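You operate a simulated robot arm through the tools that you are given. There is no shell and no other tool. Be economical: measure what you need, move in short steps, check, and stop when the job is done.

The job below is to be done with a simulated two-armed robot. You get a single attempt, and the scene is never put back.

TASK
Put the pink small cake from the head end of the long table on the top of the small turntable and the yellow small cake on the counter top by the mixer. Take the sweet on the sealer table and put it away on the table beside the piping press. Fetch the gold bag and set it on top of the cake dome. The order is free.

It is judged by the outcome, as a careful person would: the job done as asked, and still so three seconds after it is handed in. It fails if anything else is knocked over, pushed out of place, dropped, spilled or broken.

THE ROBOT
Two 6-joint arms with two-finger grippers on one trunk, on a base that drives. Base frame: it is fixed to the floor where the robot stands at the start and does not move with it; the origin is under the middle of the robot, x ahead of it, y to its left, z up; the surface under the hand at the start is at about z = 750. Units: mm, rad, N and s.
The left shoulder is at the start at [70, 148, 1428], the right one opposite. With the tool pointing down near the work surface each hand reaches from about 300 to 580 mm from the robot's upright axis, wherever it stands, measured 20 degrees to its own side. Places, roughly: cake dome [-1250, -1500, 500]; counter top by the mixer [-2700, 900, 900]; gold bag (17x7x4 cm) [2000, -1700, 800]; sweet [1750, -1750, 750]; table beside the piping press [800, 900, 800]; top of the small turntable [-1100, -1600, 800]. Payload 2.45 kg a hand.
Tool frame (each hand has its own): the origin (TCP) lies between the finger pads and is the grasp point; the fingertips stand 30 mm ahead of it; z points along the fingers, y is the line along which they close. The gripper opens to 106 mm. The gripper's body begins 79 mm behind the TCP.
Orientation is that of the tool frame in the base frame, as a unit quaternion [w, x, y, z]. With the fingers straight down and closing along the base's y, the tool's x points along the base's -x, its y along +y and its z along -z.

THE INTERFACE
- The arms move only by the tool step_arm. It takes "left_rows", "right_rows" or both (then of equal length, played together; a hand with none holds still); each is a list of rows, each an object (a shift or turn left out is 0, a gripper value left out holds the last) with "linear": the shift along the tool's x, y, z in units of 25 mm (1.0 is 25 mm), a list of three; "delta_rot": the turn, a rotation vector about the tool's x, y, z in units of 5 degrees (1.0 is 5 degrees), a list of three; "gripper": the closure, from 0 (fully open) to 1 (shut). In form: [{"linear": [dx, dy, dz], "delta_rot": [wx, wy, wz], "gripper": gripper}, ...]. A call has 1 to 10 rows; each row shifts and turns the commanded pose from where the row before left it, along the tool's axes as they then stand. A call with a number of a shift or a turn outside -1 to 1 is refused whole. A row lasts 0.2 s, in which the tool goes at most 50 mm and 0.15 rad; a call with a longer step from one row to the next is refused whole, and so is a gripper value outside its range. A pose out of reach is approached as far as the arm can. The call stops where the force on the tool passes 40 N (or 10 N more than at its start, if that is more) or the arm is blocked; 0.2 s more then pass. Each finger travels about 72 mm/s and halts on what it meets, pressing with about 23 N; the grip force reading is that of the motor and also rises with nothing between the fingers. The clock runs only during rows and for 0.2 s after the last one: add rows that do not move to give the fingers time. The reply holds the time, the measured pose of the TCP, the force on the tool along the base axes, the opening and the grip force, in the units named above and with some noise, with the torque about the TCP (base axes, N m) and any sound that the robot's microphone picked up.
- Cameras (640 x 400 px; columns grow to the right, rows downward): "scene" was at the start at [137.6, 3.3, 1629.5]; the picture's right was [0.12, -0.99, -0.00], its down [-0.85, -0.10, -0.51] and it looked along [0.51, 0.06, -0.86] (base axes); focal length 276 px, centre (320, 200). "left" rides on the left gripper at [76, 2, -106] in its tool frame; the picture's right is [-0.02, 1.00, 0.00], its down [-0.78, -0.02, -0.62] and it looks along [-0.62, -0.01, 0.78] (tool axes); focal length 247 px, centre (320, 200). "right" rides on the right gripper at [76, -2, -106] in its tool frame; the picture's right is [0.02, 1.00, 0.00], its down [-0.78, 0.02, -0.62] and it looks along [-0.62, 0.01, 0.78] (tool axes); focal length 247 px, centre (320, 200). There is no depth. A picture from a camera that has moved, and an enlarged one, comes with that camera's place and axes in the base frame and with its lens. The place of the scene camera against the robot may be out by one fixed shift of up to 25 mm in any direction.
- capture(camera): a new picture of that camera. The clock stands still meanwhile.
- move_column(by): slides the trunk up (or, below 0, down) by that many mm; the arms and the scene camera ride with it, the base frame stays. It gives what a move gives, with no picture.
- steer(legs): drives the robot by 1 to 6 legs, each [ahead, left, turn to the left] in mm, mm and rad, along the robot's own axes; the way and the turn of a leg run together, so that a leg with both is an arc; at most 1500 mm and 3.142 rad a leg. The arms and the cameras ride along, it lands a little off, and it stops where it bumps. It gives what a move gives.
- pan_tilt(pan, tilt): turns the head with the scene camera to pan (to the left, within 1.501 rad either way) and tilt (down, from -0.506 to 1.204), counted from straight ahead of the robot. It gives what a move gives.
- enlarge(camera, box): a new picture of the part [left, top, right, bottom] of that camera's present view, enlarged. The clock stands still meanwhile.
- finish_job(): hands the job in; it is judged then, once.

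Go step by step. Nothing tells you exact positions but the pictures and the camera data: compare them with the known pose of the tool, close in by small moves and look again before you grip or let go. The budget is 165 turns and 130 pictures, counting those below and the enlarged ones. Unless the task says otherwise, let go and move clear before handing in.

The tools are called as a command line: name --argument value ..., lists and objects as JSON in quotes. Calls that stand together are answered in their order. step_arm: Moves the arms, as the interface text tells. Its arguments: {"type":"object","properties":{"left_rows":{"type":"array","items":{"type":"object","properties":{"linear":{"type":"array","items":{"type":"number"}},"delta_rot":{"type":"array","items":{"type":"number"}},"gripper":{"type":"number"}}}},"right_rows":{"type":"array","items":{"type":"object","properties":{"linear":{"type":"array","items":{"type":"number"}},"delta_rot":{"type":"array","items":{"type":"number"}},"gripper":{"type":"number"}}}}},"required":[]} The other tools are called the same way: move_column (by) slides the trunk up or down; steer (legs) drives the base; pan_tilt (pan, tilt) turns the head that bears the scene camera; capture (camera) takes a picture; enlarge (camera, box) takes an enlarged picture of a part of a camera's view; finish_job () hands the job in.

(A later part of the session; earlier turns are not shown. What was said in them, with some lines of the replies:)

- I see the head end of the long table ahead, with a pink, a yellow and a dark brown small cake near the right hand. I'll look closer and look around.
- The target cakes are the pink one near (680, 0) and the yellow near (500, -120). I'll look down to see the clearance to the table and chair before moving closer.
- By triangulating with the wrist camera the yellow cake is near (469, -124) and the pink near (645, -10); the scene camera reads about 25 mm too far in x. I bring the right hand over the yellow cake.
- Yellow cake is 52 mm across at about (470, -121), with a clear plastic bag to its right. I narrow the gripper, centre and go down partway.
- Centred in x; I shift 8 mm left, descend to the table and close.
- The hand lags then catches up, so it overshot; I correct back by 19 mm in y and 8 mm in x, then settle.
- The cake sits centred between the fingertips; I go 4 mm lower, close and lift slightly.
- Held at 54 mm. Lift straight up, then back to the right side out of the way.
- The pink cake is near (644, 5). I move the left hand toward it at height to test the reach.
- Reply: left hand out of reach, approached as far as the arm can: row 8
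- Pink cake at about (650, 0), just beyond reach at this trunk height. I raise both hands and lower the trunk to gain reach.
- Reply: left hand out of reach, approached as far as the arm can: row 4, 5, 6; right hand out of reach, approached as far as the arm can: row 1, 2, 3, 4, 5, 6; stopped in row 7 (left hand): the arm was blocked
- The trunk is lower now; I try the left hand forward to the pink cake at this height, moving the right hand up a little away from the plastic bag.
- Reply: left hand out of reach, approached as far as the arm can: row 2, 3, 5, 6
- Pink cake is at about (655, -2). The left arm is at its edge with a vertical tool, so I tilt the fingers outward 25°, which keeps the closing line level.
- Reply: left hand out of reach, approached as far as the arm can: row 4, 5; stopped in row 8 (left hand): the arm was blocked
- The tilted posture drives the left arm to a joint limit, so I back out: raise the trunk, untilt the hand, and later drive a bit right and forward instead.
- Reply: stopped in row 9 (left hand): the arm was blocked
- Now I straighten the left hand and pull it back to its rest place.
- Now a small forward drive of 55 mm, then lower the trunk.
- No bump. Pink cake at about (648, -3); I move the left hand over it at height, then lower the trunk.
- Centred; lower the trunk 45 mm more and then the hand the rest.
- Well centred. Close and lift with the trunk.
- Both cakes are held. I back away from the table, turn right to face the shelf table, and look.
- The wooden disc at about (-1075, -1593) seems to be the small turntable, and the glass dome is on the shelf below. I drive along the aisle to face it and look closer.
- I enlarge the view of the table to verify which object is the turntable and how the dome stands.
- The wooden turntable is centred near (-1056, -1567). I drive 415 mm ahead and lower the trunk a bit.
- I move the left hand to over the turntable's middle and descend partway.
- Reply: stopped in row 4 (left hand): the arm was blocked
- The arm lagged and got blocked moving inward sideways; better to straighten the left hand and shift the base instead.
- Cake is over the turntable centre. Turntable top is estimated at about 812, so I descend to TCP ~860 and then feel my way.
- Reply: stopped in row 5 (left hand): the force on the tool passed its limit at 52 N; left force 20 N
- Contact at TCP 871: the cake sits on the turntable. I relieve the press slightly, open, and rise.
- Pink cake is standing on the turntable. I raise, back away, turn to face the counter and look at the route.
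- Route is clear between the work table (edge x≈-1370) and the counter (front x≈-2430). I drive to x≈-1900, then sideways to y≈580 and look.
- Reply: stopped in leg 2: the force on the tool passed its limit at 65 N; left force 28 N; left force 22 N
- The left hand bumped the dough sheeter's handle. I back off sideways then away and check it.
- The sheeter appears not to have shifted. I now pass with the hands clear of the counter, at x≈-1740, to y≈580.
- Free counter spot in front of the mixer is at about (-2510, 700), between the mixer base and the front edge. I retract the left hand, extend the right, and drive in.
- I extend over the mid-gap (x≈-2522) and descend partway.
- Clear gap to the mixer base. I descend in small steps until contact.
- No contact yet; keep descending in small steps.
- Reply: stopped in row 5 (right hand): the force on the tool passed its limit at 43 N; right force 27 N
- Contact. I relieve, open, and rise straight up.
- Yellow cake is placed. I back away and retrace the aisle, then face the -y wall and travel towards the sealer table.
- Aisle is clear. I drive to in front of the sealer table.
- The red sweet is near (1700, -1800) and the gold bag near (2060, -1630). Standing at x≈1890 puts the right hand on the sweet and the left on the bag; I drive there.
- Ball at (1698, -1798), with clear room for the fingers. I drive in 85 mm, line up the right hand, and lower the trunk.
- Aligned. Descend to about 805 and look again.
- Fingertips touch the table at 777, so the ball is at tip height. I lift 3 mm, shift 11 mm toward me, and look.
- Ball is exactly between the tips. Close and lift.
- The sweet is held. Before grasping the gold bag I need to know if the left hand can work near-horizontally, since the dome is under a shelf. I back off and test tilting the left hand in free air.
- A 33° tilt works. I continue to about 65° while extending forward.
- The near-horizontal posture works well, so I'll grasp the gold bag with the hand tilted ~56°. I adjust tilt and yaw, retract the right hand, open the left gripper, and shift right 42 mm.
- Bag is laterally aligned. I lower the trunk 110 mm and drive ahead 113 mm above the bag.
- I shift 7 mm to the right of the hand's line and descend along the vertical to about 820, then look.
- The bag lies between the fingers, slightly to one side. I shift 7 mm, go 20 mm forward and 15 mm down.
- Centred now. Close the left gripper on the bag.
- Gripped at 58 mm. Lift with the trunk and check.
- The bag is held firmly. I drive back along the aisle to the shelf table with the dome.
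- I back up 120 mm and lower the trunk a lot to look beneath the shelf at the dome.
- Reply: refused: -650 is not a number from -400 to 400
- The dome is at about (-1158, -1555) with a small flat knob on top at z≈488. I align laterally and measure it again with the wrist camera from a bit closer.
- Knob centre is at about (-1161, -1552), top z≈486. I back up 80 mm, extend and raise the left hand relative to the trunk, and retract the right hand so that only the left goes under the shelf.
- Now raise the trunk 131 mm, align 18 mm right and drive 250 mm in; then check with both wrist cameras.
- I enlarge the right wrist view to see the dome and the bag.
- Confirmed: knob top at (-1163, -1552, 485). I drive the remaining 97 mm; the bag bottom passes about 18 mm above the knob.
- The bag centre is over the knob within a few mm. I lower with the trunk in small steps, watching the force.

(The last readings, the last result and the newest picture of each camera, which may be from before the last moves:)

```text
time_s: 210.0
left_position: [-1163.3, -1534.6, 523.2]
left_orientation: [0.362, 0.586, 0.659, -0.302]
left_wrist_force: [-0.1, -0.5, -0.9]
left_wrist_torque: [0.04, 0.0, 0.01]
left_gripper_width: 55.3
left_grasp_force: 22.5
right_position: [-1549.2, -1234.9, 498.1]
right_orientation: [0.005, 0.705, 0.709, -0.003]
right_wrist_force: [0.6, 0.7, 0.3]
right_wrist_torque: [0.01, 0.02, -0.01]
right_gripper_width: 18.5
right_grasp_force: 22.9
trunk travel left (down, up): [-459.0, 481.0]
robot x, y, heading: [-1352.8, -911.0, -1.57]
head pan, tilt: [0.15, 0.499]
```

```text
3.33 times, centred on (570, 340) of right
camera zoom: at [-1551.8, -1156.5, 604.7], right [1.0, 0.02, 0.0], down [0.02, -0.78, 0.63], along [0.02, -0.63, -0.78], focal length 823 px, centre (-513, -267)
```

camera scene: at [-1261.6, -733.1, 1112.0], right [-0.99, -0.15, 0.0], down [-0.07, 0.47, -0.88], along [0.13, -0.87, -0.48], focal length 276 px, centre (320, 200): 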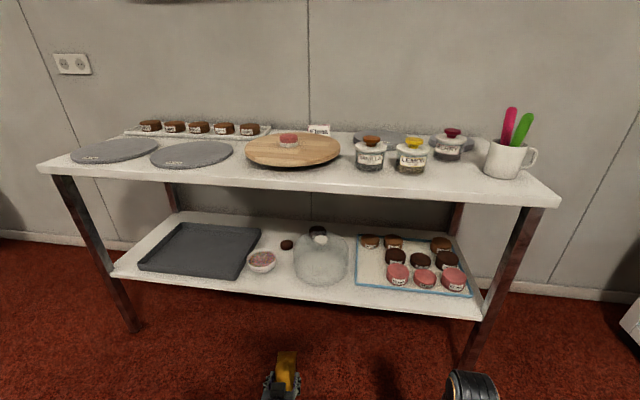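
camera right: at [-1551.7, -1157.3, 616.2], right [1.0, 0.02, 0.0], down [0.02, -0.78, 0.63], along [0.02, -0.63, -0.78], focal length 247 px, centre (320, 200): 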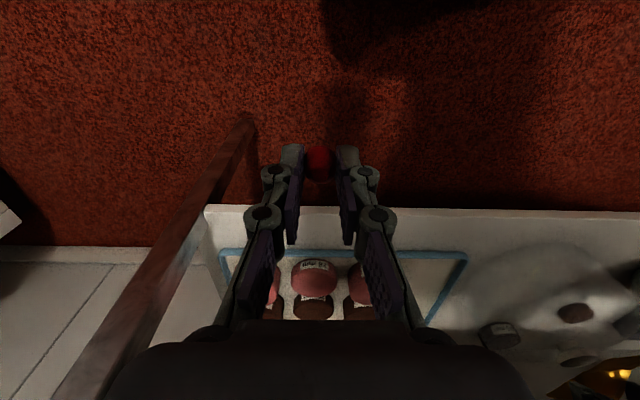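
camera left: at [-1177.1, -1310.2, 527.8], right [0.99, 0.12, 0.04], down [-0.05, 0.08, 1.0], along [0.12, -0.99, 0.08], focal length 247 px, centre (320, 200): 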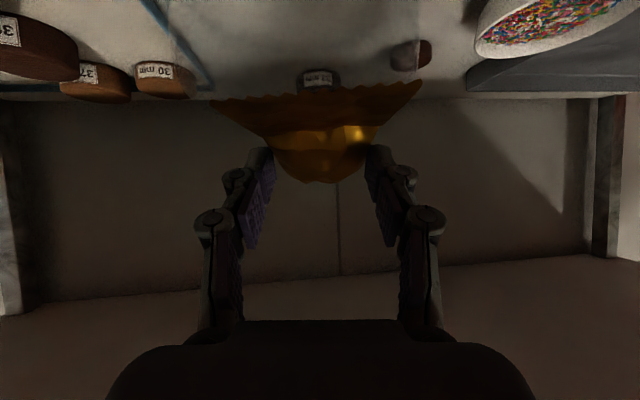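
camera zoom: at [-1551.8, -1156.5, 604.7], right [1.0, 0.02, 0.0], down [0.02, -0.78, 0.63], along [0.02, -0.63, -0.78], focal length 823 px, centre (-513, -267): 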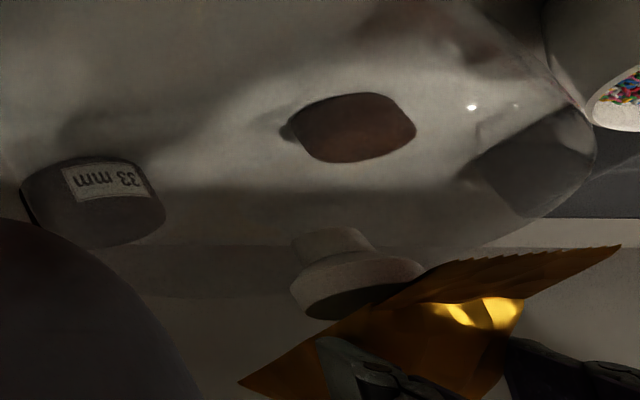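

The knob sits beneath the middle of the bag's edge, so balance looks good. Continue lowering by small steps.

move_column --by -4

move_column --by -3

```text
time_s: 210.5
left_position: [-1164.2, -1536.0, 519.2]
left_orientation: [0.362, 0.586, 0.659, -0.303]
left_wrist_force: [0.6, -0.1, -0.1]
left_wrist_torque: [0.04, 0.0, -0.02]
left_gripper_width: 55.1
left_grasp_force: 22.6
right_position: [-1548.5, -1233.7, 494.6]
right_orientation: [0.003, 0.706, 0.709, -0.002]
right_wrist_force: [0.4, 0.7, -0.1]
right_wrist_torque: [0.02, 0.0, 0.03]
right_gripper_width: 18.6
right_grasp_force: 23.0
trunk travel left (down, up): [-455.0, 485.0]
robot x, y, heading: [-1350.8, -915.3, -1.566]
head pan, tilt: [0.15, 0.499]
```

```text
time_s: 211.0
left_position: [-1164.1, -1534.4, 516.0]
left_orientation: [0.363, 0.585, 0.658, -0.303]
left_wrist_force: [-0.5, -0.6, 1.2]
left_wrist_torque: [-0.04, -0.03, 0.01]
left_gripper_width: 55.0
left_grasp_force: 23.4
right_position: [-1549.8, -1233.2, 490.7]
right_orientation: [0.004, 0.706, 0.709, -0.002]
right_wrist_force: [-0.6, -0.2, -0.3]
right_wrist_torque: [0.0, 0.02, 0.04]
right_gripper_width: 18.8
right_grasp_force: 23.4
trunk travel left (down, up): [-452.0, 488.0]
robot x, y, heading: [-1349.3, -911.3, -1.567]
head pan, tilt: [0.15, 0.499]
```

move_column --by -2

move_column --by -2

enlarge --camera "right" --box '[500, 280, 640, 400]'

```text
time_s: 211.6
left_position: [-1163.6, -1535.7, 516.1]
left_orientation: [0.364, 0.585, 0.658, -0.304]
left_wrist_force: [0.3, 1.0, 9.6]
left_wrist_torque: [-0.12, -0.19, 0.06]
left_gripper_width: 55.3
left_grasp_force: 23.3
right_position: [-1549.9, -1233.2, 490.4]
right_orientation: [0.005, 0.706, 0.708, -0.002]
right_wrist_force: [-0.7, 0.6, 0.0]
right_wrist_torque: [-0.02, 0.01, -0.01]
right_gripper_width: 18.5
right_grasp_force: 23.1
trunk travel left (down, up): [-450.0, 490.0]
robot x, y, heading: [-1348.0, -912.5, -1.572]
head pan, tilt: [0.15, 0.499]
```

```text
time_s: 212.1
left_position: [-1163.7, -1536.4, 514.7]
left_orientation: [0.366, 0.584, 0.657, -0.306]
left_wrist_force: [1.8, 1.0, 17.6]
left_wrist_torque: [-0.26, -0.44, 0.05]
left_gripper_width: 55.2
left_grasp_force: 22.9
right_position: [-1549.9, -1233.1, 487.8]
right_orientation: [0.006, 0.706, 0.708, -0.003]
right_wrist_force: [-0.6, 0.1, -0.1]
right_wrist_torque: [-0.01, 0.0, -0.04]
right_gripper_width: 18.6
right_grasp_force: 23.4
trunk travel left (down, up): [-448.0, 492.0]
robot x, y, heading: [-1347.7, -907.7, -1.569]
head pan, tilt: [0.15, 0.499]
```

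```text
3.33 times, centred on (570, 340) of right
camera zoom: at [-1552.1, -1155.4, 594.3], right [1.0, 0.02, 0.0], down [0.02, -0.78, 0.63], along [0.02, -0.63, -0.78], focal length 823 px, centre (-513, -267)
```

zoom: 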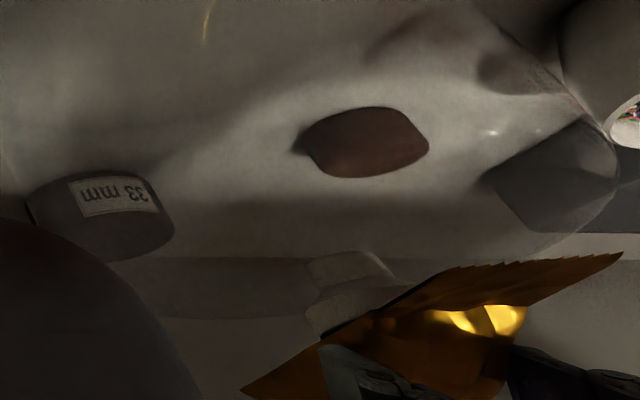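

Contact confirmed; torque says it's under the bag's middle in y. I raise 3 mm to relieve the press and then open slowly.

move_column --by 3

step_arm --left_rows '[{"gripper": 0.45}, {"gripper": 0.42}, {"gripper": 0.39}, {"gripper": 0.36}, {"gripper": 0.32}, {"gripper": 0.28}, {"gripper": 0.24}, {}, {}]'

enlarge --camera "right" --box '[500, 280, 640, 400]'

capture --camera "left"

```text
time_s: 212.6
left_position: [-1163.6, -1535.8, 514.6]
left_orientation: [0.363, 0.586, 0.658, -0.303]
left_wrist_force: [0.9, -3.5, 12.6]
left_wrist_torque: [-0.39, -0.31, -0.04]
left_gripper_width: 55.4
left_grasp_force: 22.9
right_position: [-1550.1, -1232.8, 491.6]
right_orientation: [0.004, 0.706, 0.708, -0.002]
right_wrist_force: [0.7, 0.3, -0.2]
right_wrist_torque: [-0.01, -0.02, 0.01]
right_gripper_width: 18.8
right_grasp_force: 22.7
trunk travel left (down, up): [-451.0, 489.0]
robot x, y, heading: [-1351.6, -911.6, -1.57]
head pan, tilt: [0.15, 0.499]
```

```text
time_s: 214.6
left_position: [-1163.3, -1535.6, 513.9]
left_orientation: [0.362, 0.586, 0.659, -0.303]
left_wrist_force: [-0.4, 0.6, -0.3]
left_wrist_torque: [0.01, -0.02, 0.0]
left_gripper_width: 80.7
left_grasp_force: 0.0
right_position: [-1549.8, -1234.0, 490.0]
right_orientation: [0.003, 0.706, 0.708, -0.002]
right_wrist_force: [0.2, -0.6, -0.6]
right_wrist_torque: [0.0, 0.05, -0.02]
right_gripper_width: 18.6
right_grasp_force: 23.5
trunk travel left (down, up): [-451.0, 489.0]
robot x, y, heading: [-1351.8, -908.2, -1.566]
head pan, tilt: [0.15, 0.499]
```

```text
3.33 times, centred on (570, 340) of right
camera zoom: at [-1551.8, -1156.7, 596.6], right [1.0, 0.02, 0.0], down [0.02, -0.78, 0.63], along [0.02, -0.63, -0.78], focal length 823 px, centre (-513, -267)
```

zoom: 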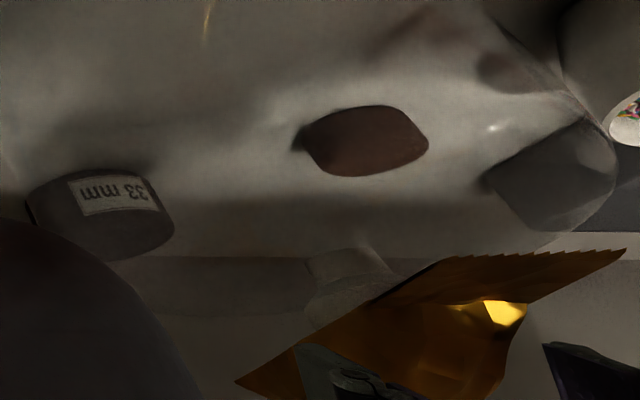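

```text
44 pictures are left
camera left: at [-1177.9, -1406.7, 508.2], right [0.99, 0.12, 0.04], down [-0.05, 0.08, 1.0], along [0.11, -0.99, 0.08], focal length 247 px, centre (320, 200)
```

left: 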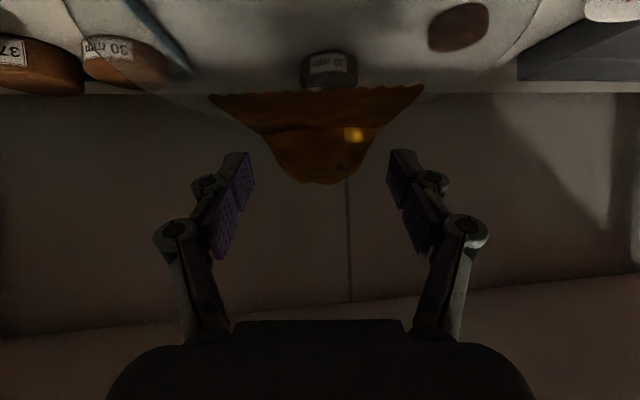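

The bag rests on the knob, level. I open further and withdraw straight back along the bag's axis.

step_arm --left_rows '[{"gripper": 0.15}, {"gripper": 0.06}, {}, {}]'

steer --legs '[[-120, -14, 0], [-130, 0, 0]]'

capture --camera "left"

```text
time_s: 215.6
left_position: [-1163.4, -1535.5, 514.4]
left_orientation: [0.362, 0.586, 0.659, -0.302]
left_wrist_force: [-0.6, 0.6, 0.3]
left_wrist_torque: [-0.02, -0.02, -0.01]
left_gripper_width: 99.9
left_grasp_force: 0.2
right_position: [-1548.4, -1233.8, 490.2]
right_orientation: [0.004, 0.706, 0.708, -0.003]
right_wrist_force: [-0.3, -0.2, -0.2]
right_wrist_torque: [-0.03, 0.0, -0.03]
right_gripper_width: 18.4
right_grasp_force: 23.3
trunk travel left (down, up): [-451.0, 489.0]
robot x, y, heading: [-1354.8, -908.0, -1.571]
head pan, tilt: [0.15, 0.499]
```

```text
time_s: 217.7
left_position: [-1182.7, -1285.5, 514.9]
left_orientation: [0.363, 0.587, 0.658, -0.303]
left_wrist_force: [0.9, 1.0, 0.6]
left_wrist_torque: [0.02, -0.03, -0.03]
left_gripper_width: 99.7
left_grasp_force: 0.0
right_position: [-1564.4, -981.5, 491.2]
right_orientation: [0.004, 0.708, 0.706, -0.002]
right_wrist_force: [-0.6, -0.1, 0.1]
right_wrist_torque: [0.0, 0.02, 0.01]
right_gripper_width: 18.7
right_grasp_force: 22.3
trunk travel left (down, up): [-451.0, 489.0]
robot x, y, heading: [-1365.7, -661.5, -1.572]
head pan, tilt: [0.15, 0.499]
```

```text
43 pictures are left
camera left: at [-1194.8, -1157.0, 508.9], right [0.99, 0.11, 0.04], down [-0.05, 0.08, 1.0], along [0.11, -0.99, 0.08], focal length 247 px, centre (320, 200)
```

left: 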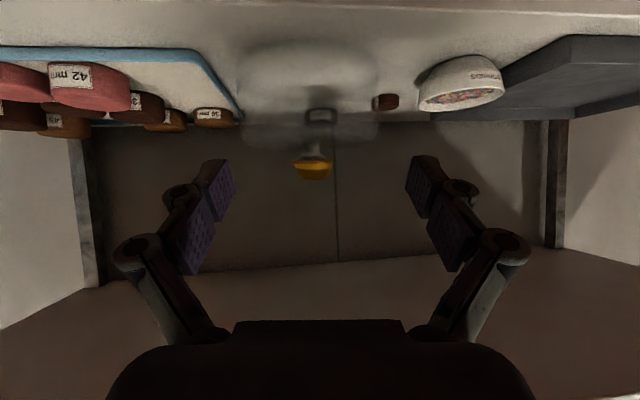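

The gold bag balances on the dome knob. I back off, raise the trunk, retract the left hand, and drive towards the long table with the sweet.

steer --legs '[[-60, 0, 0]]'

move_column --by 400

move_column --by 89

step_arm --left_rows '[{"linear": [0.41, 0, -0.6], "gripper": 0.3}, {"linear": [0.41, 0, -0.6]}, {"linear": [0.41, 0, -0.6]}, {"linear": [0.41, 0, -0.6]}, {"linear": [0.41, 0, -0.6]}, {"linear": [0.41, 0, -0.6]}, {"linear": [0.41, 0, -0.6]}, {"linear": [0.41, 0, -0.6]}, {}]'

steer --legs '[[80, 0, 0], [0, 1050, 0], [0, 0, 1.571]]'

pan_tilt --pan 1.2 --tilt 0.6

capture --camera "scene"

```text
time_s: 218.7
left_position: [-1180.4, -1225.1, 515.3]
left_orientation: [0.363, 0.587, 0.657, -0.304]
left_wrist_force: [0.7, -0.2, 1.0]
left_wrist_torque: [-0.03, -0.02, 0.02]
left_gripper_width: 99.6
left_grasp_force: 0.1
right_position: [-1563.8, -922.0, 490.9]
right_orientation: [0.005, 0.708, 0.706, -0.003]
right_wrist_force: [0.4, 0.1, 0.4]
right_wrist_torque: [-0.02, -0.02, 0.0]
right_gripper_width: 18.8
right_grasp_force: 22.9
trunk travel left (down, up): [-451.0, 489.0]
robot x, y, heading: [-1363.1, -600.7, -1.577]
head pan, tilt: [0.15, 0.499]
```

```text
time_s: 222.5
left_position: [-1181.0, -1225.8, 914.5]
left_orientation: [0.362, 0.588, 0.657, -0.303]
left_wrist_force: [0.8, 0.8, 0.2]
left_wrist_torque: [-0.01, 0.03, 0.01]
left_gripper_width: 99.7
left_grasp_force: 0.0
right_position: [-1564.8, -922.6, 891.0]
right_orientation: [0.004, 0.709, 0.706, -0.003]
right_wrist_force: [0.2, 0.8, -1.0]
right_wrist_torque: [-0.01, -0.02, -0.01]
right_gripper_width: 18.6
right_grasp_force: 22.8
trunk travel left (down, up): [-851.0, 89.0]
robot x, y, heading: [-1365.7, -600.8, -1.573]
head pan, tilt: [0.15, 0.499]
```

```text
time_s: 223.8
left_position: [-1180.8, -1225.8, 1002.6]
left_orientation: [0.362, 0.587, 0.657, -0.304]
left_wrist_force: [0.4, 0.6, -0.2]
left_wrist_torque: [0.03, -0.01, 0.0]
left_gripper_width: 99.5
left_grasp_force: 0.1
right_position: [-1565.2, -921.3, 980.2]
right_orientation: [0.003, 0.709, 0.706, -0.002]
right_wrist_force: [-0.2, -0.1, -0.9]
right_wrist_torque: [0.03, 0.01, -0.02]
right_gripper_width: 18.6
right_grasp_force: 23.3
trunk travel left (down, up): [-940.0, 0.0]
robot x, y, heading: [-1366.4, -598.3, -1.571]
head pan, tilt: [0.15, 0.499]
```

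```text
time_s: 226.0
left_position: [-1163.5, -1087.5, 1004.9]
left_orientation: [0.397, 0.617, 0.617, -0.283]
left_wrist_force: [1.0, -1.0, 0.4]
left_wrist_torque: [0.01, -0.01, -0.05]
left_gripper_width: 74.4
left_grasp_force: 0.1
right_position: [-1565.4, -921.3, 979.5]
right_orientation: [0.004, 0.709, 0.706, -0.002]
right_wrist_force: [-0.4, -0.2, 0.4]
right_wrist_torque: [-0.03, -0.02, 0.01]
right_gripper_width: 18.7
right_grasp_force: 23.2
trunk travel left (down, up): [-940.0, 0.0]
robot x, y, heading: [-1362.6, -599.8, -1.575]
head pan, tilt: [0.15, 0.499]
stopped in row 9 (left hand): the arm was blocked; the commanded pose is now the measured one
```

```text
time_s: 235.9
left_position: [142.5, -431.6, 1005.3]
left_orientation: [0.478, -0.036, 0.872, 0.1]
left_wrist_force: [0.7, -0.2, -0.5]
left_wrist_torque: [0.03, 0.01, -0.02]
left_gripper_width: 74.2
left_grasp_force: 0.1
right_position: [11.5, -844.0, 979.5]
right_orientation: [0.005, -0.04, 0.999, 0.001]
right_wrist_force: [0.7, 0.0, 0.7]
right_wrist_torque: [0.0, 0.01, 0.03]
right_gripper_width: 18.5
right_grasp_force: 22.8
trunk travel left (down, up): [-940.0, 0.0]
robot x, y, heading: [-324.2, -671.2, 0.081]
head pan, tilt: [0.15, 0.499]
```

```text
time_s: 237.2
left_position: [143.1, -430.9, 1005.0]
left_orientation: [0.478, -0.036, 0.872, 0.101]
left_wrist_force: [-0.4, -1.3, -0.3]
left_wrist_torque: [-0.01, -0.04, 0.03]
left_gripper_width: 74.4
left_grasp_force: 0.1
right_position: [11.3, -845.0, 979.0]
right_orientation: [0.005, -0.04, 0.999, 0.001]
right_wrist_force: [0.0, 0.5, -0.5]
right_wrist_torque: [-0.04, -0.02, 0.02]
right_gripper_width: 18.7
right_grasp_force: 23.0
trunk travel left (down, up): [-940.0, 0.0]
robot x, y, heading: [-326.3, -672.6, 0.079]
head pan, tilt: [1.201, 0.6]
```

```text
42 pictures are left
camera scene: at [-231.0, -587.3, 1702.8], right [0.96, -0.29, 0.0], down [-0.16, -0.54, -0.83], along [0.24, 0.79, -0.56], focal length 276 px, centre (320, 200)
```

scene: 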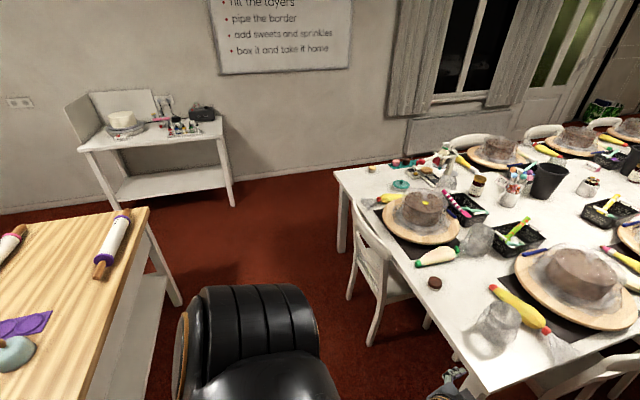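

Route around the head end is clear. I drive up the corridor to the far (+y) side of the long table, then ahead along it.

steer --legs '[[30, 0, -0.079], [0, 1200, 0], [0, 1120, 0]]'

pan_tilt --pan -0.5 --tilt 0.5

capture --camera "scene"

```text
time_s: 248.9
left_position: [178.0, 1789.9, 1005.3]
left_orientation: [0.481, 0.003, 0.873, 0.079]
left_wrist_force: [0.6, 0.4, -0.1]
left_wrist_torque: [-0.02, 0.0, 0.0]
left_gripper_width: 74.0
left_grasp_force: 0.1
right_position: [9.5, 1389.8, 979.9]
right_orientation: [0.005, 0.005, 1.0, 0.002]
right_wrist_force: [-0.3, 0.2, 0.3]
right_wrist_torque: [0.0, -0.01, -0.01]
right_gripper_width: 18.5
right_grasp_force: 23.2
trunk travel left (down, up): [-940.0, 0.0]
robot x, y, heading: [-315.0, 1592.7, -0.005]
head pan, tilt: [1.201, 0.6]
```

```text
time_s: 250.6
left_position: [178.0, 1790.1, 1006.3]
left_orientation: [0.482, 0.002, 0.873, 0.08]
left_wrist_force: [-0.9, 0.4, 0.8]
left_wrist_torque: [-0.01, -0.03, -0.02]
left_gripper_width: 74.2
left_grasp_force: 0.0
right_position: [10.1, 1389.2, 979.0]
right_orientation: [0.005, 0.006, 1.0, 0.0]
right_wrist_force: [-0.4, -0.4, -0.6]
right_wrist_torque: [0.03, -0.02, 0.01]
right_gripper_width: 18.4
right_grasp_force: 22.6
trunk travel left (down, up): [-940.0, 0.0]
robot x, y, heading: [-309.1, 1593.5, -0.004]
head pan, tilt: [-0.499, 0.499]
```

```text
41 pictures are left
camera scene: at [-161.9, 1543.7, 1711.9], right [-0.49, -0.87, 0.0], down [-0.42, 0.23, -0.88], along [0.77, -0.43, -0.48], focal length 276 px, centre (320, 200)
```

scene: 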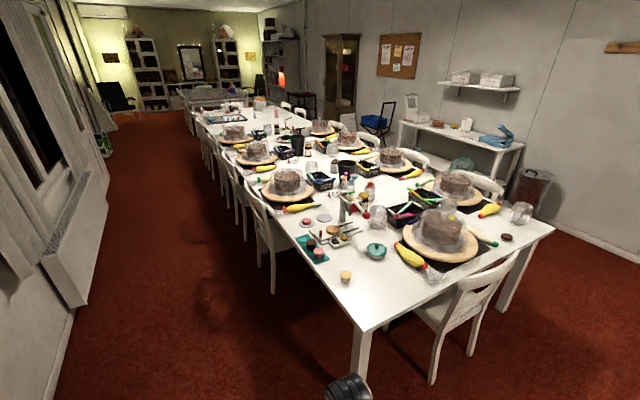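

enlarge --camera "scene" --box '[250, 160, 450, 285]'

```text
3.20 times, centred on (350, 222) of scene
camera zoom: at [-161.9, 1543.7, 1711.9], right [-0.49, -0.87, 0.0], down [-0.42, 0.23, -0.88], along [0.77, -0.43, -0.48], focal length 885 px, centre (224, 128)
```

zoom: 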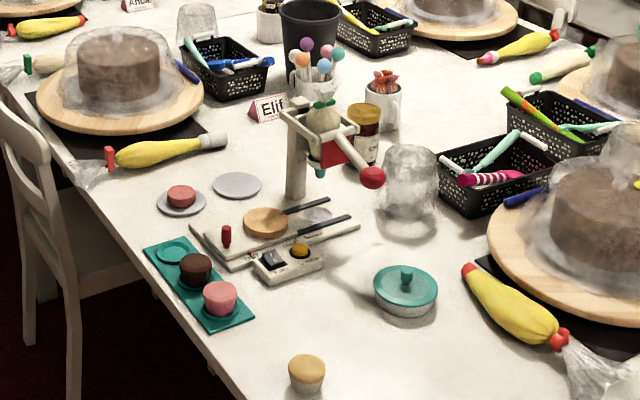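

The piping press stands at about (850–1050, 700–900), with free table next to it near (750, 862). I drive alongside, then turn to face the table.

steer --legs '[[1260, 0, 0.004], [0, 0, -1.571]]'

step_arm --left_rows '[{"linear": [0.3, 0, -0.45]}, {"linear": [0.3, 0, -0.45]}, {"linear": [0.3, 0, -0.45]}, {"linear": [0.3, 0, -0.45]}, {}]' --right_rows '[{"linear": [-0.7, 0, 0]}, {"linear": [-0.7, 0, 0]}, {"linear": [-0.7, 0, 0]}, {"linear": [-0.7, 0, 0]}, {}]'

pan_tilt --pan -0.3 --tilt 0.85

capture --camera "scene"

```text
time_s: 260.9
left_position: [1159.3, 1116.6, 1005.5]
left_orientation: [0.399, 0.615, 0.619, -0.282]
left_wrist_force: [-0.1, -0.6, 0.2]
left_wrist_torque: [0.01, 0.0, -0.03]
left_gripper_width: 74.0
left_grasp_force: 0.1
right_position: [756.7, 1279.5, 978.5]
right_orientation: [0.004, 0.705, 0.709, -0.002]
right_wrist_force: [-0.3, -0.3, -0.2]
right_wrist_torque: [-0.02, 0.01, -0.01]
right_gripper_width: 18.6
right_grasp_force: 23.2
trunk travel left (down, up): [-940.0, 0.0]
robot x, y, heading: [954.9, 1604.1, -1.569]
head pan, tilt: [-0.499, 0.499]
```

```text
time_s: 262.1
left_position: [1168.2, 1162.6, 1009.4]
left_orientation: [0.416, 0.626, 0.598, -0.279]
left_wrist_force: [0.2, -0.1, 0.3]
left_wrist_torque: [0.03, 0.03, 0.0]
left_gripper_width: 74.4
left_grasp_force: 0.1
right_position: [756.8, 1205.7, 982.4]
right_orientation: [0.004, 0.706, 0.709, -0.001]
right_wrist_force: [-0.1, 0.3, 0.7]
right_wrist_torque: [-0.01, -0.03, 0.01]
right_gripper_width: 18.6
right_grasp_force: 23.5
trunk travel left (down, up): [-940.0, 0.0]
robot x, y, heading: [957.0, 1605.6, -1.57]
head pan, tilt: [-0.499, 0.499]
```

```text
time_s: 262.9
left_position: [1167.5, 1165.3, 1008.4]
left_orientation: [0.414, 0.627, 0.598, -0.277]
left_wrist_force: [0.6, -0.8, -0.3]
left_wrist_torque: [0.03, -0.01, -0.01]
left_gripper_width: 74.4
left_grasp_force: 0.1
right_position: [757.9, 1206.8, 982.9]
right_orientation: [0.004, 0.705, 0.709, -0.002]
right_wrist_force: [0.0, -0.1, -0.2]
right_wrist_torque: [0.01, -0.03, -0.01]
right_gripper_width: 18.8
right_grasp_force: 23.3
trunk travel left (down, up): [-940.0, 0.0]
robot x, y, heading: [953.4, 1603.3, -1.564]
head pan, tilt: [-0.3, 0.85]
```

```text
39 pictures are left
camera scene: at [953.2, 1473.5, 1682.0], right [-0.96, 0.29, 0.0], down [0.22, 0.72, -0.66], along [-0.19, -0.63, -0.75], focal length 276 px, centre (320, 200)
```

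scene: 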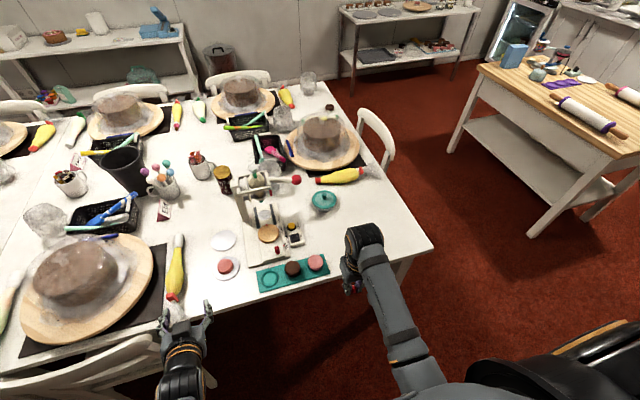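

Target is clear at about (745, 862). I drive ahead 205 mm, staying away from the chair, lower the trunk 90 mm and look with the right hand camera.

steer --legs '[[0, -12, 0], [205, 0, 0]]'

move_column --by -90

capture --camera "right"

capture --camera "scene"

```text
time_s: 264.9
left_position: [1157.3, 968.8, 1006.3]
left_orientation: [0.412, 0.629, 0.599, -0.276]
left_wrist_force: [-1.1, 0.6, 0.2]
left_wrist_torque: [-0.01, 0.01, -0.03]
left_gripper_width: 74.3
left_grasp_force: 0.0
right_position: [746.8, 1006.8, 983.4]
right_orientation: [0.005, 0.705, 0.709, -0.004]
right_wrist_force: [0.2, 0.7, 1.2]
right_wrist_torque: [-0.02, 0.03, -0.01]
right_gripper_width: 18.7
right_grasp_force: 22.8
trunk travel left (down, up): [-940.0, 0.0]
robot x, y, heading: [943.7, 1396.9, -1.563]
head pan, tilt: [-0.3, 0.85]
```

```text
time_s: 266.1
left_position: [1157.4, 965.2, 915.5]
left_orientation: [0.412, 0.63, 0.599, -0.274]
left_wrist_force: [0.3, 0.1, -0.7]
left_wrist_torque: [-0.02, 0.0, -0.02]
left_gripper_width: 74.1
left_grasp_force: 0.0
right_position: [746.2, 1002.2, 892.1]
right_orientation: [0.004, 0.706, 0.709, -0.002]
right_wrist_force: [-0.9, -0.3, 0.9]
right_wrist_torque: [-0.05, -0.01, 0.0]
right_gripper_width: 18.5
right_grasp_force: 23.1
trunk travel left (down, up): [-850.0, 90.0]
robot x, y, heading: [944.2, 1398.1, -1.569]
head pan, tilt: [-0.3, 0.85]
```

```text
38 pictures are left
camera right: at [743.7, 1080.4, 998.6], right [1.0, 0.03, 0.0], down [0.02, -0.78, 0.63], along [0.02, -0.63, -0.78], focal length 247 px, centre (320, 200)
```

right: 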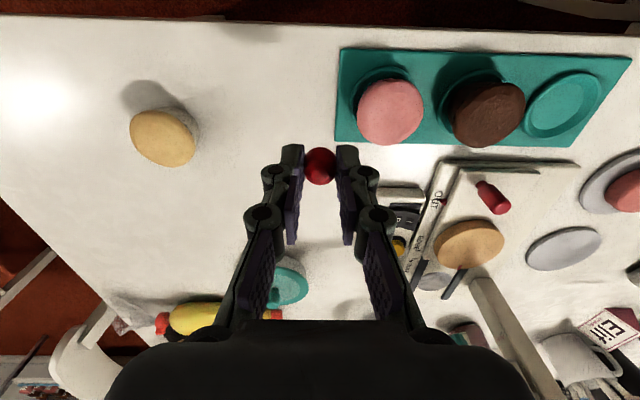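

```text
37 pictures are left
camera scene: at [942.3, 1270.5, 1592.0], right [-0.96, 0.29, 0.0], down [0.22, 0.72, -0.66], along [-0.19, -0.63, -0.75], focal length 276 px, centre (320, 200)
```

scene: 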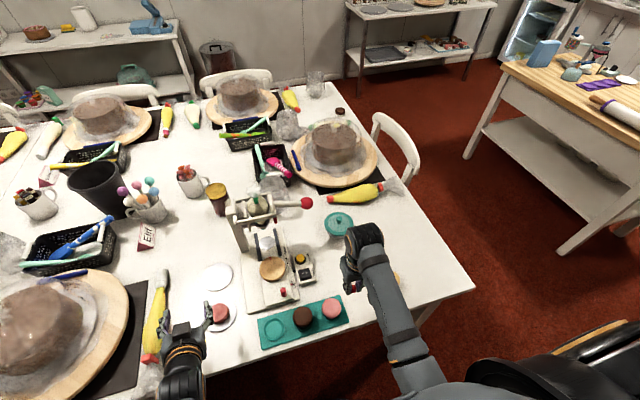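

Free spot directly ahead beside the press's control board at (752, 870). I extend the right hand there and descend partway.

step_arm --right_rows '[{"linear": [-0.75, 0.05, 0]}, {"linear": [-0.75, 0.05, 0]}, {"linear": [-0.75, 0.05, 0]}, {"linear": [-0.75, 0.05, 0.2]}, {"linear": [-0.75, 0, 0.4]}, {"linear": [-0.75, 0, 0.5]}, {"linear": [-0.7, 0, 0.6]}, {"linear": [0, 0, 0.5]}, {}, {}]'

capture --camera "right"

```text
time_s: 268.3
left_position: [1157.6, 964.5, 915.6]
left_orientation: [0.412, 0.63, 0.599, -0.274]
left_wrist_force: [-0.7, 0.5, 0.2]
left_wrist_torque: [0.0, -0.01, 0.02]
left_gripper_width: 74.2
left_grasp_force: 0.1
right_position: [752.1, 870.1, 838.8]
right_orientation: [0.004, 0.705, 0.709, -0.003]
right_wrist_force: [-0.3, 0.9, 0.1]
right_wrist_torque: [-0.02, -0.01, -0.01]
right_gripper_width: 18.6
right_grasp_force: 22.9
trunk travel left (down, up): [-850.0, 90.0]
robot x, y, heading: [943.9, 1399.8, -1.56]
head pan, tilt: [-0.3, 0.85]
```

```text
36 pictures are left
camera right: at [749.6, 947.2, 945.1], right [1.0, 0.03, 0.0], down [0.02, -0.78, 0.63], along [0.02, -0.63, -0.78], focal length 247 px, centre (320, 200)
```

right: 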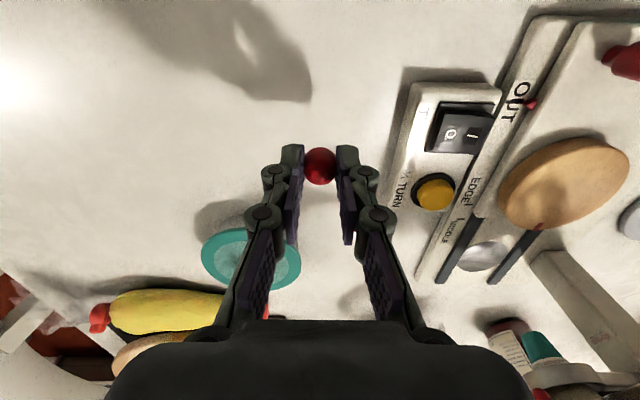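

Clear around the ball. Descend to just above the table.

step_arm --right_rows '[{"linear": [0, 0, 0.5]}, {"linear": [0, 0, 0.5]}, {"linear": [0, 0, 0.4]}, {"linear": [0, 0, 0.3]}, {"linear": [0, 0, 0.1]}, {}, {}]'

step_arm --right_rows '[{"linear": [0, 0, 0.08]}, {"linear": [0, 0, 0.08]}, {}]'

```text
time_s: 269.9
left_position: [1156.5, 964.6, 914.5]
left_orientation: [0.412, 0.63, 0.599, -0.273]
left_wrist_force: [0.2, 0.1, -0.5]
left_wrist_torque: [0.02, 0.03, -0.01]
left_gripper_width: 74.2
left_grasp_force: 0.1
right_position: [752.3, 872.8, 793.0]
right_orientation: [0.004, 0.705, 0.709, -0.002]
right_wrist_force: [0.3, -0.3, 0.6]
right_wrist_torque: [-0.01, 0.02, -0.01]
right_gripper_width: 18.5
right_grasp_force: 23.0
trunk travel left (down, up): [-850.0, 90.0]
robot x, y, heading: [945.5, 1398.4, -1.566]
head pan, tilt: [-0.3, 0.85]
```

```text
time_s: 270.7
left_position: [1157.3, 965.9, 915.1]
left_orientation: [0.411, 0.631, 0.598, -0.275]
left_wrist_force: [0.7, 0.0, 0.1]
left_wrist_torque: [-0.01, 0.02, -0.01]
left_gripper_width: 74.1
left_grasp_force: 0.0
right_position: [752.7, 871.4, 789.6]
right_orientation: [0.004, 0.705, 0.709, -0.003]
right_wrist_force: [0.5, -0.3, 0.0]
right_wrist_torque: [-0.01, 0.0, 0.0]
right_gripper_width: 18.6
right_grasp_force: 22.8
trunk travel left (down, up): [-850.0, 90.0]
robot x, y, heading: [943.3, 1400.2, -1.567]
head pan, tilt: [-0.3, 0.85]
```

step_arm --right_rows '[{"linear": [0, 0, 0.08]}, {"linear": [0, 0, 0.08]}, {}]'

step_arm --right_rows '[{"linear": [0, 0, 0.06]}, {}]'

step_arm --right_rows '[{"linear": [0, 0, 0.06]}, {}]'

```text
time_s: 271.5
left_position: [1155.9, 965.5, 915.3]
left_orientation: [0.412, 0.63, 0.598, -0.275]
left_wrist_force: [-0.3, -0.7, 0.1]
left_wrist_torque: [0.03, 0.0, 0.0]
left_gripper_width: 74.3
left_grasp_force: 0.0
right_position: [752.8, 871.8, 784.7]
right_orientation: [0.003, 0.706, 0.709, -0.002]
right_wrist_force: [0.2, 0.0, -1.5]
right_wrist_torque: [0.0, 0.01, 0.0]
right_gripper_width: 18.6
right_grasp_force: 22.7
trunk travel left (down, up): [-850.0, 90.0]
robot x, y, heading: [946.7, 1399.4, -1.563]
head pan, tilt: [-0.3, 0.85]
```

```text
time_s: 272.1
left_position: [1158.3, 966.1, 914.7]
left_orientation: [0.412, 0.63, 0.598, -0.274]
left_wrist_force: [-0.4, -0.2, 0.0]
left_wrist_torque: [0.0, 0.02, 0.03]
left_gripper_width: 74.3
left_grasp_force: 0.0
right_position: [751.8, 872.8, 782.0]
right_orientation: [0.003, 0.705, 0.709, -0.003]
right_wrist_force: [0.3, -0.5, 0.3]
right_wrist_torque: [-0.01, 0.04, -0.02]
right_gripper_width: 18.4
right_grasp_force: 22.8
trunk travel left (down, up): [-850.0, 90.0]
robot x, y, heading: [943.6, 1396.4, -1.569]
head pan, tilt: [-0.3, 0.85]
```

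```text
time_s: 272.7
left_position: [1157.4, 964.7, 915.4]
left_orientation: [0.412, 0.63, 0.598, -0.275]
left_wrist_force: [-0.1, -0.2, -0.1]
left_wrist_torque: [0.0, 0.01, -0.02]
left_gripper_width: 74.1
left_grasp_force: 0.1
right_position: [752.3, 872.4, 781.6]
right_orientation: [0.004, 0.705, 0.709, -0.003]
right_wrist_force: [0.1, 0.6, 0.3]
right_wrist_torque: [0.02, -0.02, -0.01]
right_gripper_width: 18.3
right_grasp_force: 22.7
trunk travel left (down, up): [-850.0, 90.0]
robot x, y, heading: [944.7, 1398.8, -1.567]
head pan, tilt: [-0.3, 0.85]
```

step_arm --right_rows '[{"linear": [0, 0, 0.06]}, {}, {}]'

capture --camera "right"

```text
time_s: 273.5
left_position: [1157.2, 965.0, 915.4]
left_orientation: [0.412, 0.63, 0.598, -0.275]
left_wrist_force: [-0.6, 0.2, 0.2]
left_wrist_torque: [-0.03, 0.01, -0.05]
left_gripper_width: 74.2
left_grasp_force: 0.0
right_position: [752.7, 871.1, 780.0]
right_orientation: [0.004, 0.705, 0.709, -0.003]
right_wrist_force: [-0.4, 0.3, -0.8]
right_wrist_torque: [-0.02, -0.02, 0.02]
right_gripper_width: 18.6
right_grasp_force: 22.7
trunk travel left (down, up): [-850.0, 90.0]
robot x, y, heading: [941.1, 1403.9, -1.571]
head pan, tilt: [-0.3, 0.85]
```

```text
35 pictures are left
camera right: at [750.3, 948.8, 886.7], right [1.0, 0.03, 0.0], down [0.02, -0.78, 0.63], along [0.02, -0.63, -0.78], focal length 247 px, centre (320, 200)
```

right: 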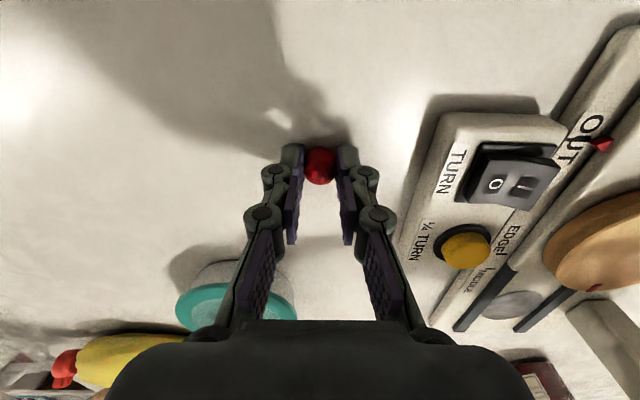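

Nearly touching; continue until the force shows contact.

step_arm --right_rows '[{"linear": [0, 0, 0.06]}, {"linear": [0, 0, 0.06]}, {}]'

step_arm --right_rows '[{"linear": [0, 0, 0.06]}, {}]'

```text
time_s: 274.3
left_position: [1157.3, 968.3, 916.5]
left_orientation: [0.412, 0.63, 0.598, -0.275]
left_wrist_force: [0.9, -0.2, -0.8]
left_wrist_torque: [-0.01, -0.02, 0.01]
left_gripper_width: 74.1
left_grasp_force: 0.0
right_position: [753.1, 871.1, 778.8]
right_orientation: [0.006, 0.705, 0.709, -0.004]
right_wrist_force: [-4.0, -0.2, 17.4]
right_wrist_torque: [0.15, 0.17, 0.01]
right_gripper_width: 18.7
right_grasp_force: 23.0
trunk travel left (down, up): [-850.0, 90.0]
robot x, y, heading: [946.1, 1399.2, -1.565]
head pan, tilt: [-0.3, 0.85]
```

```text
time_s: 274.9
left_position: [1157.5, 968.3, 916.4]
left_orientation: [0.413, 0.629, 0.598, -0.276]
left_wrist_force: [-0.1, -0.5, -0.4]
left_wrist_torque: [0.03, 0.0, 0.02]
left_gripper_width: 74.2
left_grasp_force: 0.1
right_position: [752.9, 872.0, 779.2]
right_orientation: [0.006, 0.705, 0.709, -0.004]
right_wrist_force: [-4.6, -1.3, 29.5]
right_wrist_torque: [0.15, 0.18, 0.02]
right_gripper_width: 18.7
right_grasp_force: 23.1
trunk travel left (down, up): [-850.0, 90.0]
robot x, y, heading: [943.9, 1398.5, -1.566]
head pan, tilt: [-0.3, 0.85]
```

Contact with the table. I relieve the press by 2–3 mm of command and open slowly.

step_arm --right_rows '[{"linear": [0, 0, -0.12]}, {}, {"gripper": 0.84}, {"gripper": 0.8}, {"gripper": 0.75}, {"gripper": 0.7}, {"gripper": 0.65}, {}, {}]'

capture --camera "right"

```text
time_s: 276.9
left_position: [1156.2, 968.4, 914.7]
left_orientation: [0.412, 0.63, 0.598, -0.275]
left_wrist_force: [1.0, -0.7, 0.5]
left_wrist_torque: [0.02, -0.02, 0.0]
left_gripper_width: 74.0
left_grasp_force: 0.0
right_position: [752.3, 872.7, 779.4]
right_orientation: [0.004, 0.705, 0.709, -0.003]
right_wrist_force: [0.1, 1.8, 2.9]
right_wrist_torque: [0.08, -0.02, 0.02]
right_gripper_width: 37.1
right_grasp_force: 0.1
trunk travel left (down, up): [-850.0, 90.0]
robot x, y, heading: [944.2, 1398.7, -1.566]
head pan, tilt: [-0.3, 0.85]
```

```text
34 pictures are left
camera right: at [750.2, 950.1, 885.8], right [1.0, 0.03, 0.0], down [0.02, -0.78, 0.63], along [0.02, -0.63, -0.78], focal length 247 px, centre (320, 200)
```

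right: 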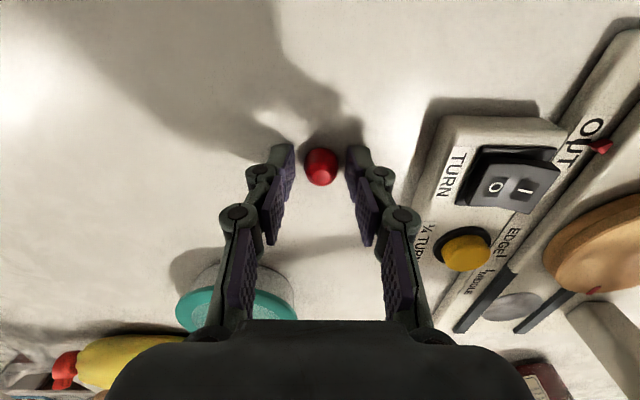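

The sweet sits freely on the table. Rise straight up and check.

step_arm --right_rows '[{"linear": [0, 0, -0.4]}, {"linear": [0, 0, -0.8]}, {"linear": [0, 0, -0.9]}, {"linear": [0, 0, -0.9]}, {"linear": [0, 0, -0.9]}, {}, {}, {}]'

capture --camera "right"

```text
time_s: 278.7
left_position: [1157.6, 965.0, 915.8]
left_orientation: [0.412, 0.629, 0.598, -0.275]
left_wrist_force: [-0.6, -0.2, -0.4]
left_wrist_torque: [0.03, -0.02, -0.03]
left_gripper_width: 74.2
left_grasp_force: 0.1
right_position: [750.1, 873.1, 878.1]
right_orientation: [0.004, 0.706, 0.708, -0.003]
right_wrist_force: [0.2, -0.1, 0.1]
right_wrist_torque: [0.01, 0.01, 0.0]
right_gripper_width: 37.2
right_grasp_force: 0.0
trunk travel left (down, up): [-850.0, 90.0]
robot x, y, heading: [943.7, 1401.8, -1.565]
head pan, tilt: [-0.3, 0.85]
```

```text
33 pictures are left
camera right: at [747.3, 950.9, 984.8], right [1.0, 0.03, 0.0], down [0.02, -0.78, 0.63], along [0.02, -0.63, -0.78], focal length 247 px, centre (320, 200)
```

right: 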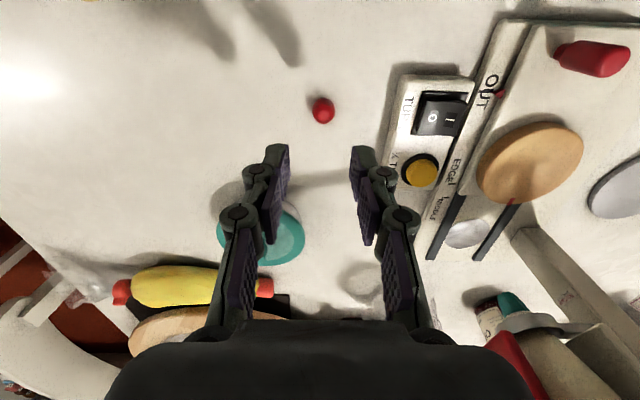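

All four items are placed. I raise, back clear and take a last look toward the dome and turntable.

move_column --by 90

steer --legs '[[-250, 0, 0]]'

pan_tilt --pan -0.6 --tilt 0.35

capture --camera "scene"

```text
time_s: 279.9
left_position: [1156.8, 965.8, 1006.3]
left_orientation: [0.412, 0.631, 0.598, -0.274]
left_wrist_force: [1.2, 0.4, -0.4]
left_wrist_torque: [0.01, 0.01, 0.0]
left_gripper_width: 73.9
left_grasp_force: 0.1
right_position: [750.2, 873.4, 968.5]
right_orientation: [0.004, 0.706, 0.708, -0.002]
right_wrist_force: [0.5, -0.7, 0.2]
right_wrist_torque: [0.03, -0.01, 0.0]
right_gripper_width: 37.0
right_grasp_force: 0.0
trunk travel left (down, up): [-940.0, 0.0]
robot x, y, heading: [946.6, 1399.4, -1.564]
head pan, tilt: [-0.3, 0.85]
```

```text
time_s: 281.8
left_position: [1153.5, 1209.5, 1005.1]
left_orientation: [0.41, 0.632, 0.596, -0.276]
left_wrist_force: [0.5, -0.8, -0.5]
left_wrist_torque: [0.03, -0.01, -0.02]
left_gripper_width: 73.8
left_grasp_force: 0.1
right_position: [746.0, 1120.4, 968.1]
right_orientation: [0.003, 0.708, 0.707, -0.002]
right_wrist_force: [-0.9, -0.1, 0.4]
right_wrist_torque: [-0.04, 0.01, -0.01]
right_gripper_width: 37.3
right_grasp_force: 0.0
trunk travel left (down, up): [-940.0, 0.0]
robot x, y, heading: [942.4, 1648.6, -1.573]
head pan, tilt: [-0.3, 0.85]
```

```text
time_s: 282.7
left_position: [1154.1, 1211.6, 1005.0]
left_orientation: [0.411, 0.633, 0.596, -0.275]
left_wrist_force: [0.2, 0.0, 0.0]
left_wrist_torque: [0.0, 0.02, -0.01]
left_gripper_width: 74.3
left_grasp_force: 0.1
right_position: [745.2, 1123.0, 968.6]
right_orientation: [0.004, 0.708, 0.706, -0.002]
right_wrist_force: [0.9, 0.3, 0.6]
right_wrist_torque: [0.01, -0.03, -0.03]
right_gripper_width: 37.1
right_grasp_force: 0.1
trunk travel left (down, up): [-940.0, 0.0]
robot x, y, heading: [941.4, 1645.8, -1.58]
head pan, tilt: [-0.6, 0.351]
```

```text
32 pictures are left
camera scene: at [911.8, 1516.2, 1725.6], right [-0.82, 0.57, 0.0], down [0.2, 0.28, -0.94], along [-0.53, -0.77, -0.34], focal length 276 px, centre (320, 200)
```

scene: 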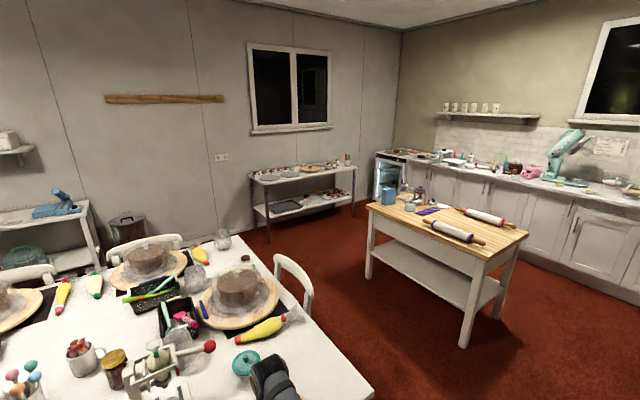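

enlarge --camera "scene" --box '[240, 145, 370, 226]'

enlarge --camera "scene" --box '[400, 130, 560, 230]'

```text
4.92 times, centred on (305, 186) of scene
camera zoom: at [911.8, 1516.2, 1725.6], right [-0.82, 0.57, 0.0], down [0.2, 0.28, -0.94], along [-0.53, -0.77, -0.34], focal length 1361 px, centre (394, 271)
```

zoom: 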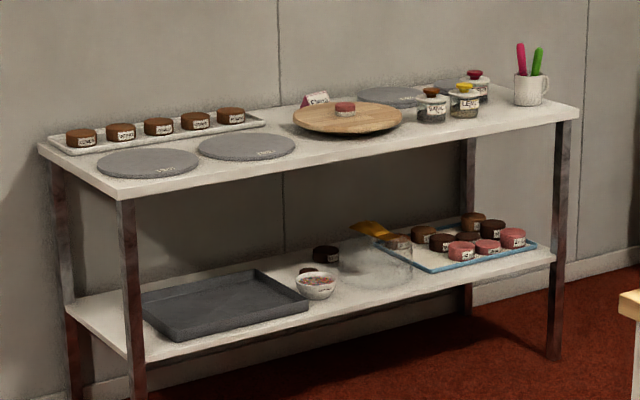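

```text
4.00 times, centred on (480, 180) of scene
camera zoom: at [911.8, 1516.2, 1725.6], right [-0.82, 0.57, 0.0], down [0.2, 0.28, -0.94], along [-0.53, -0.77, -0.34], focal length 1106 px, centre (-320, 280)
```

zoom: 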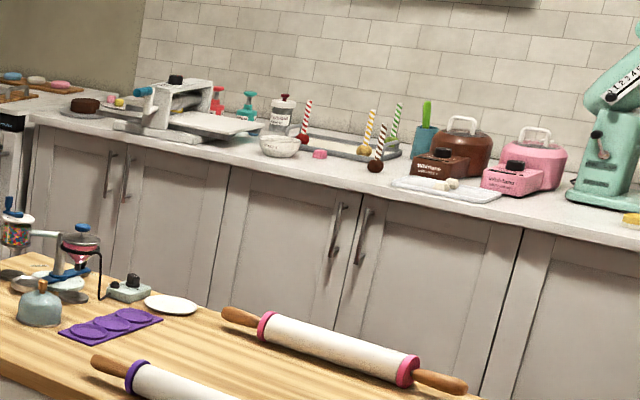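

The pink cake is on the turntable and the gold bag on the dome. The yellow cake is by the mixer and the sweet is beside the press. Both hands are empty and clear, so I hand in.

finish_job

```text
The job is handed in.
```

I've placed all four items where you asked and handed the job in. One thing went wrong on the way: while driving past the counter, the left hand bumped the handle of the dough sheeter. The sheeter didn't look shifted afterwards, but I can't rule out that the handle turned.

- **Pink cake:** it is near the middle of the small turntable.
- **Yellow cake:** it is on the counter top, just in front of the mixer.
- **Sweet:** I took this to be the single red one, and it is on the long table beside the piping press.
- **Gold bag:** it is resting on the dome's knob rather than flat on the glass. It was still there when I looked again just before handing in.
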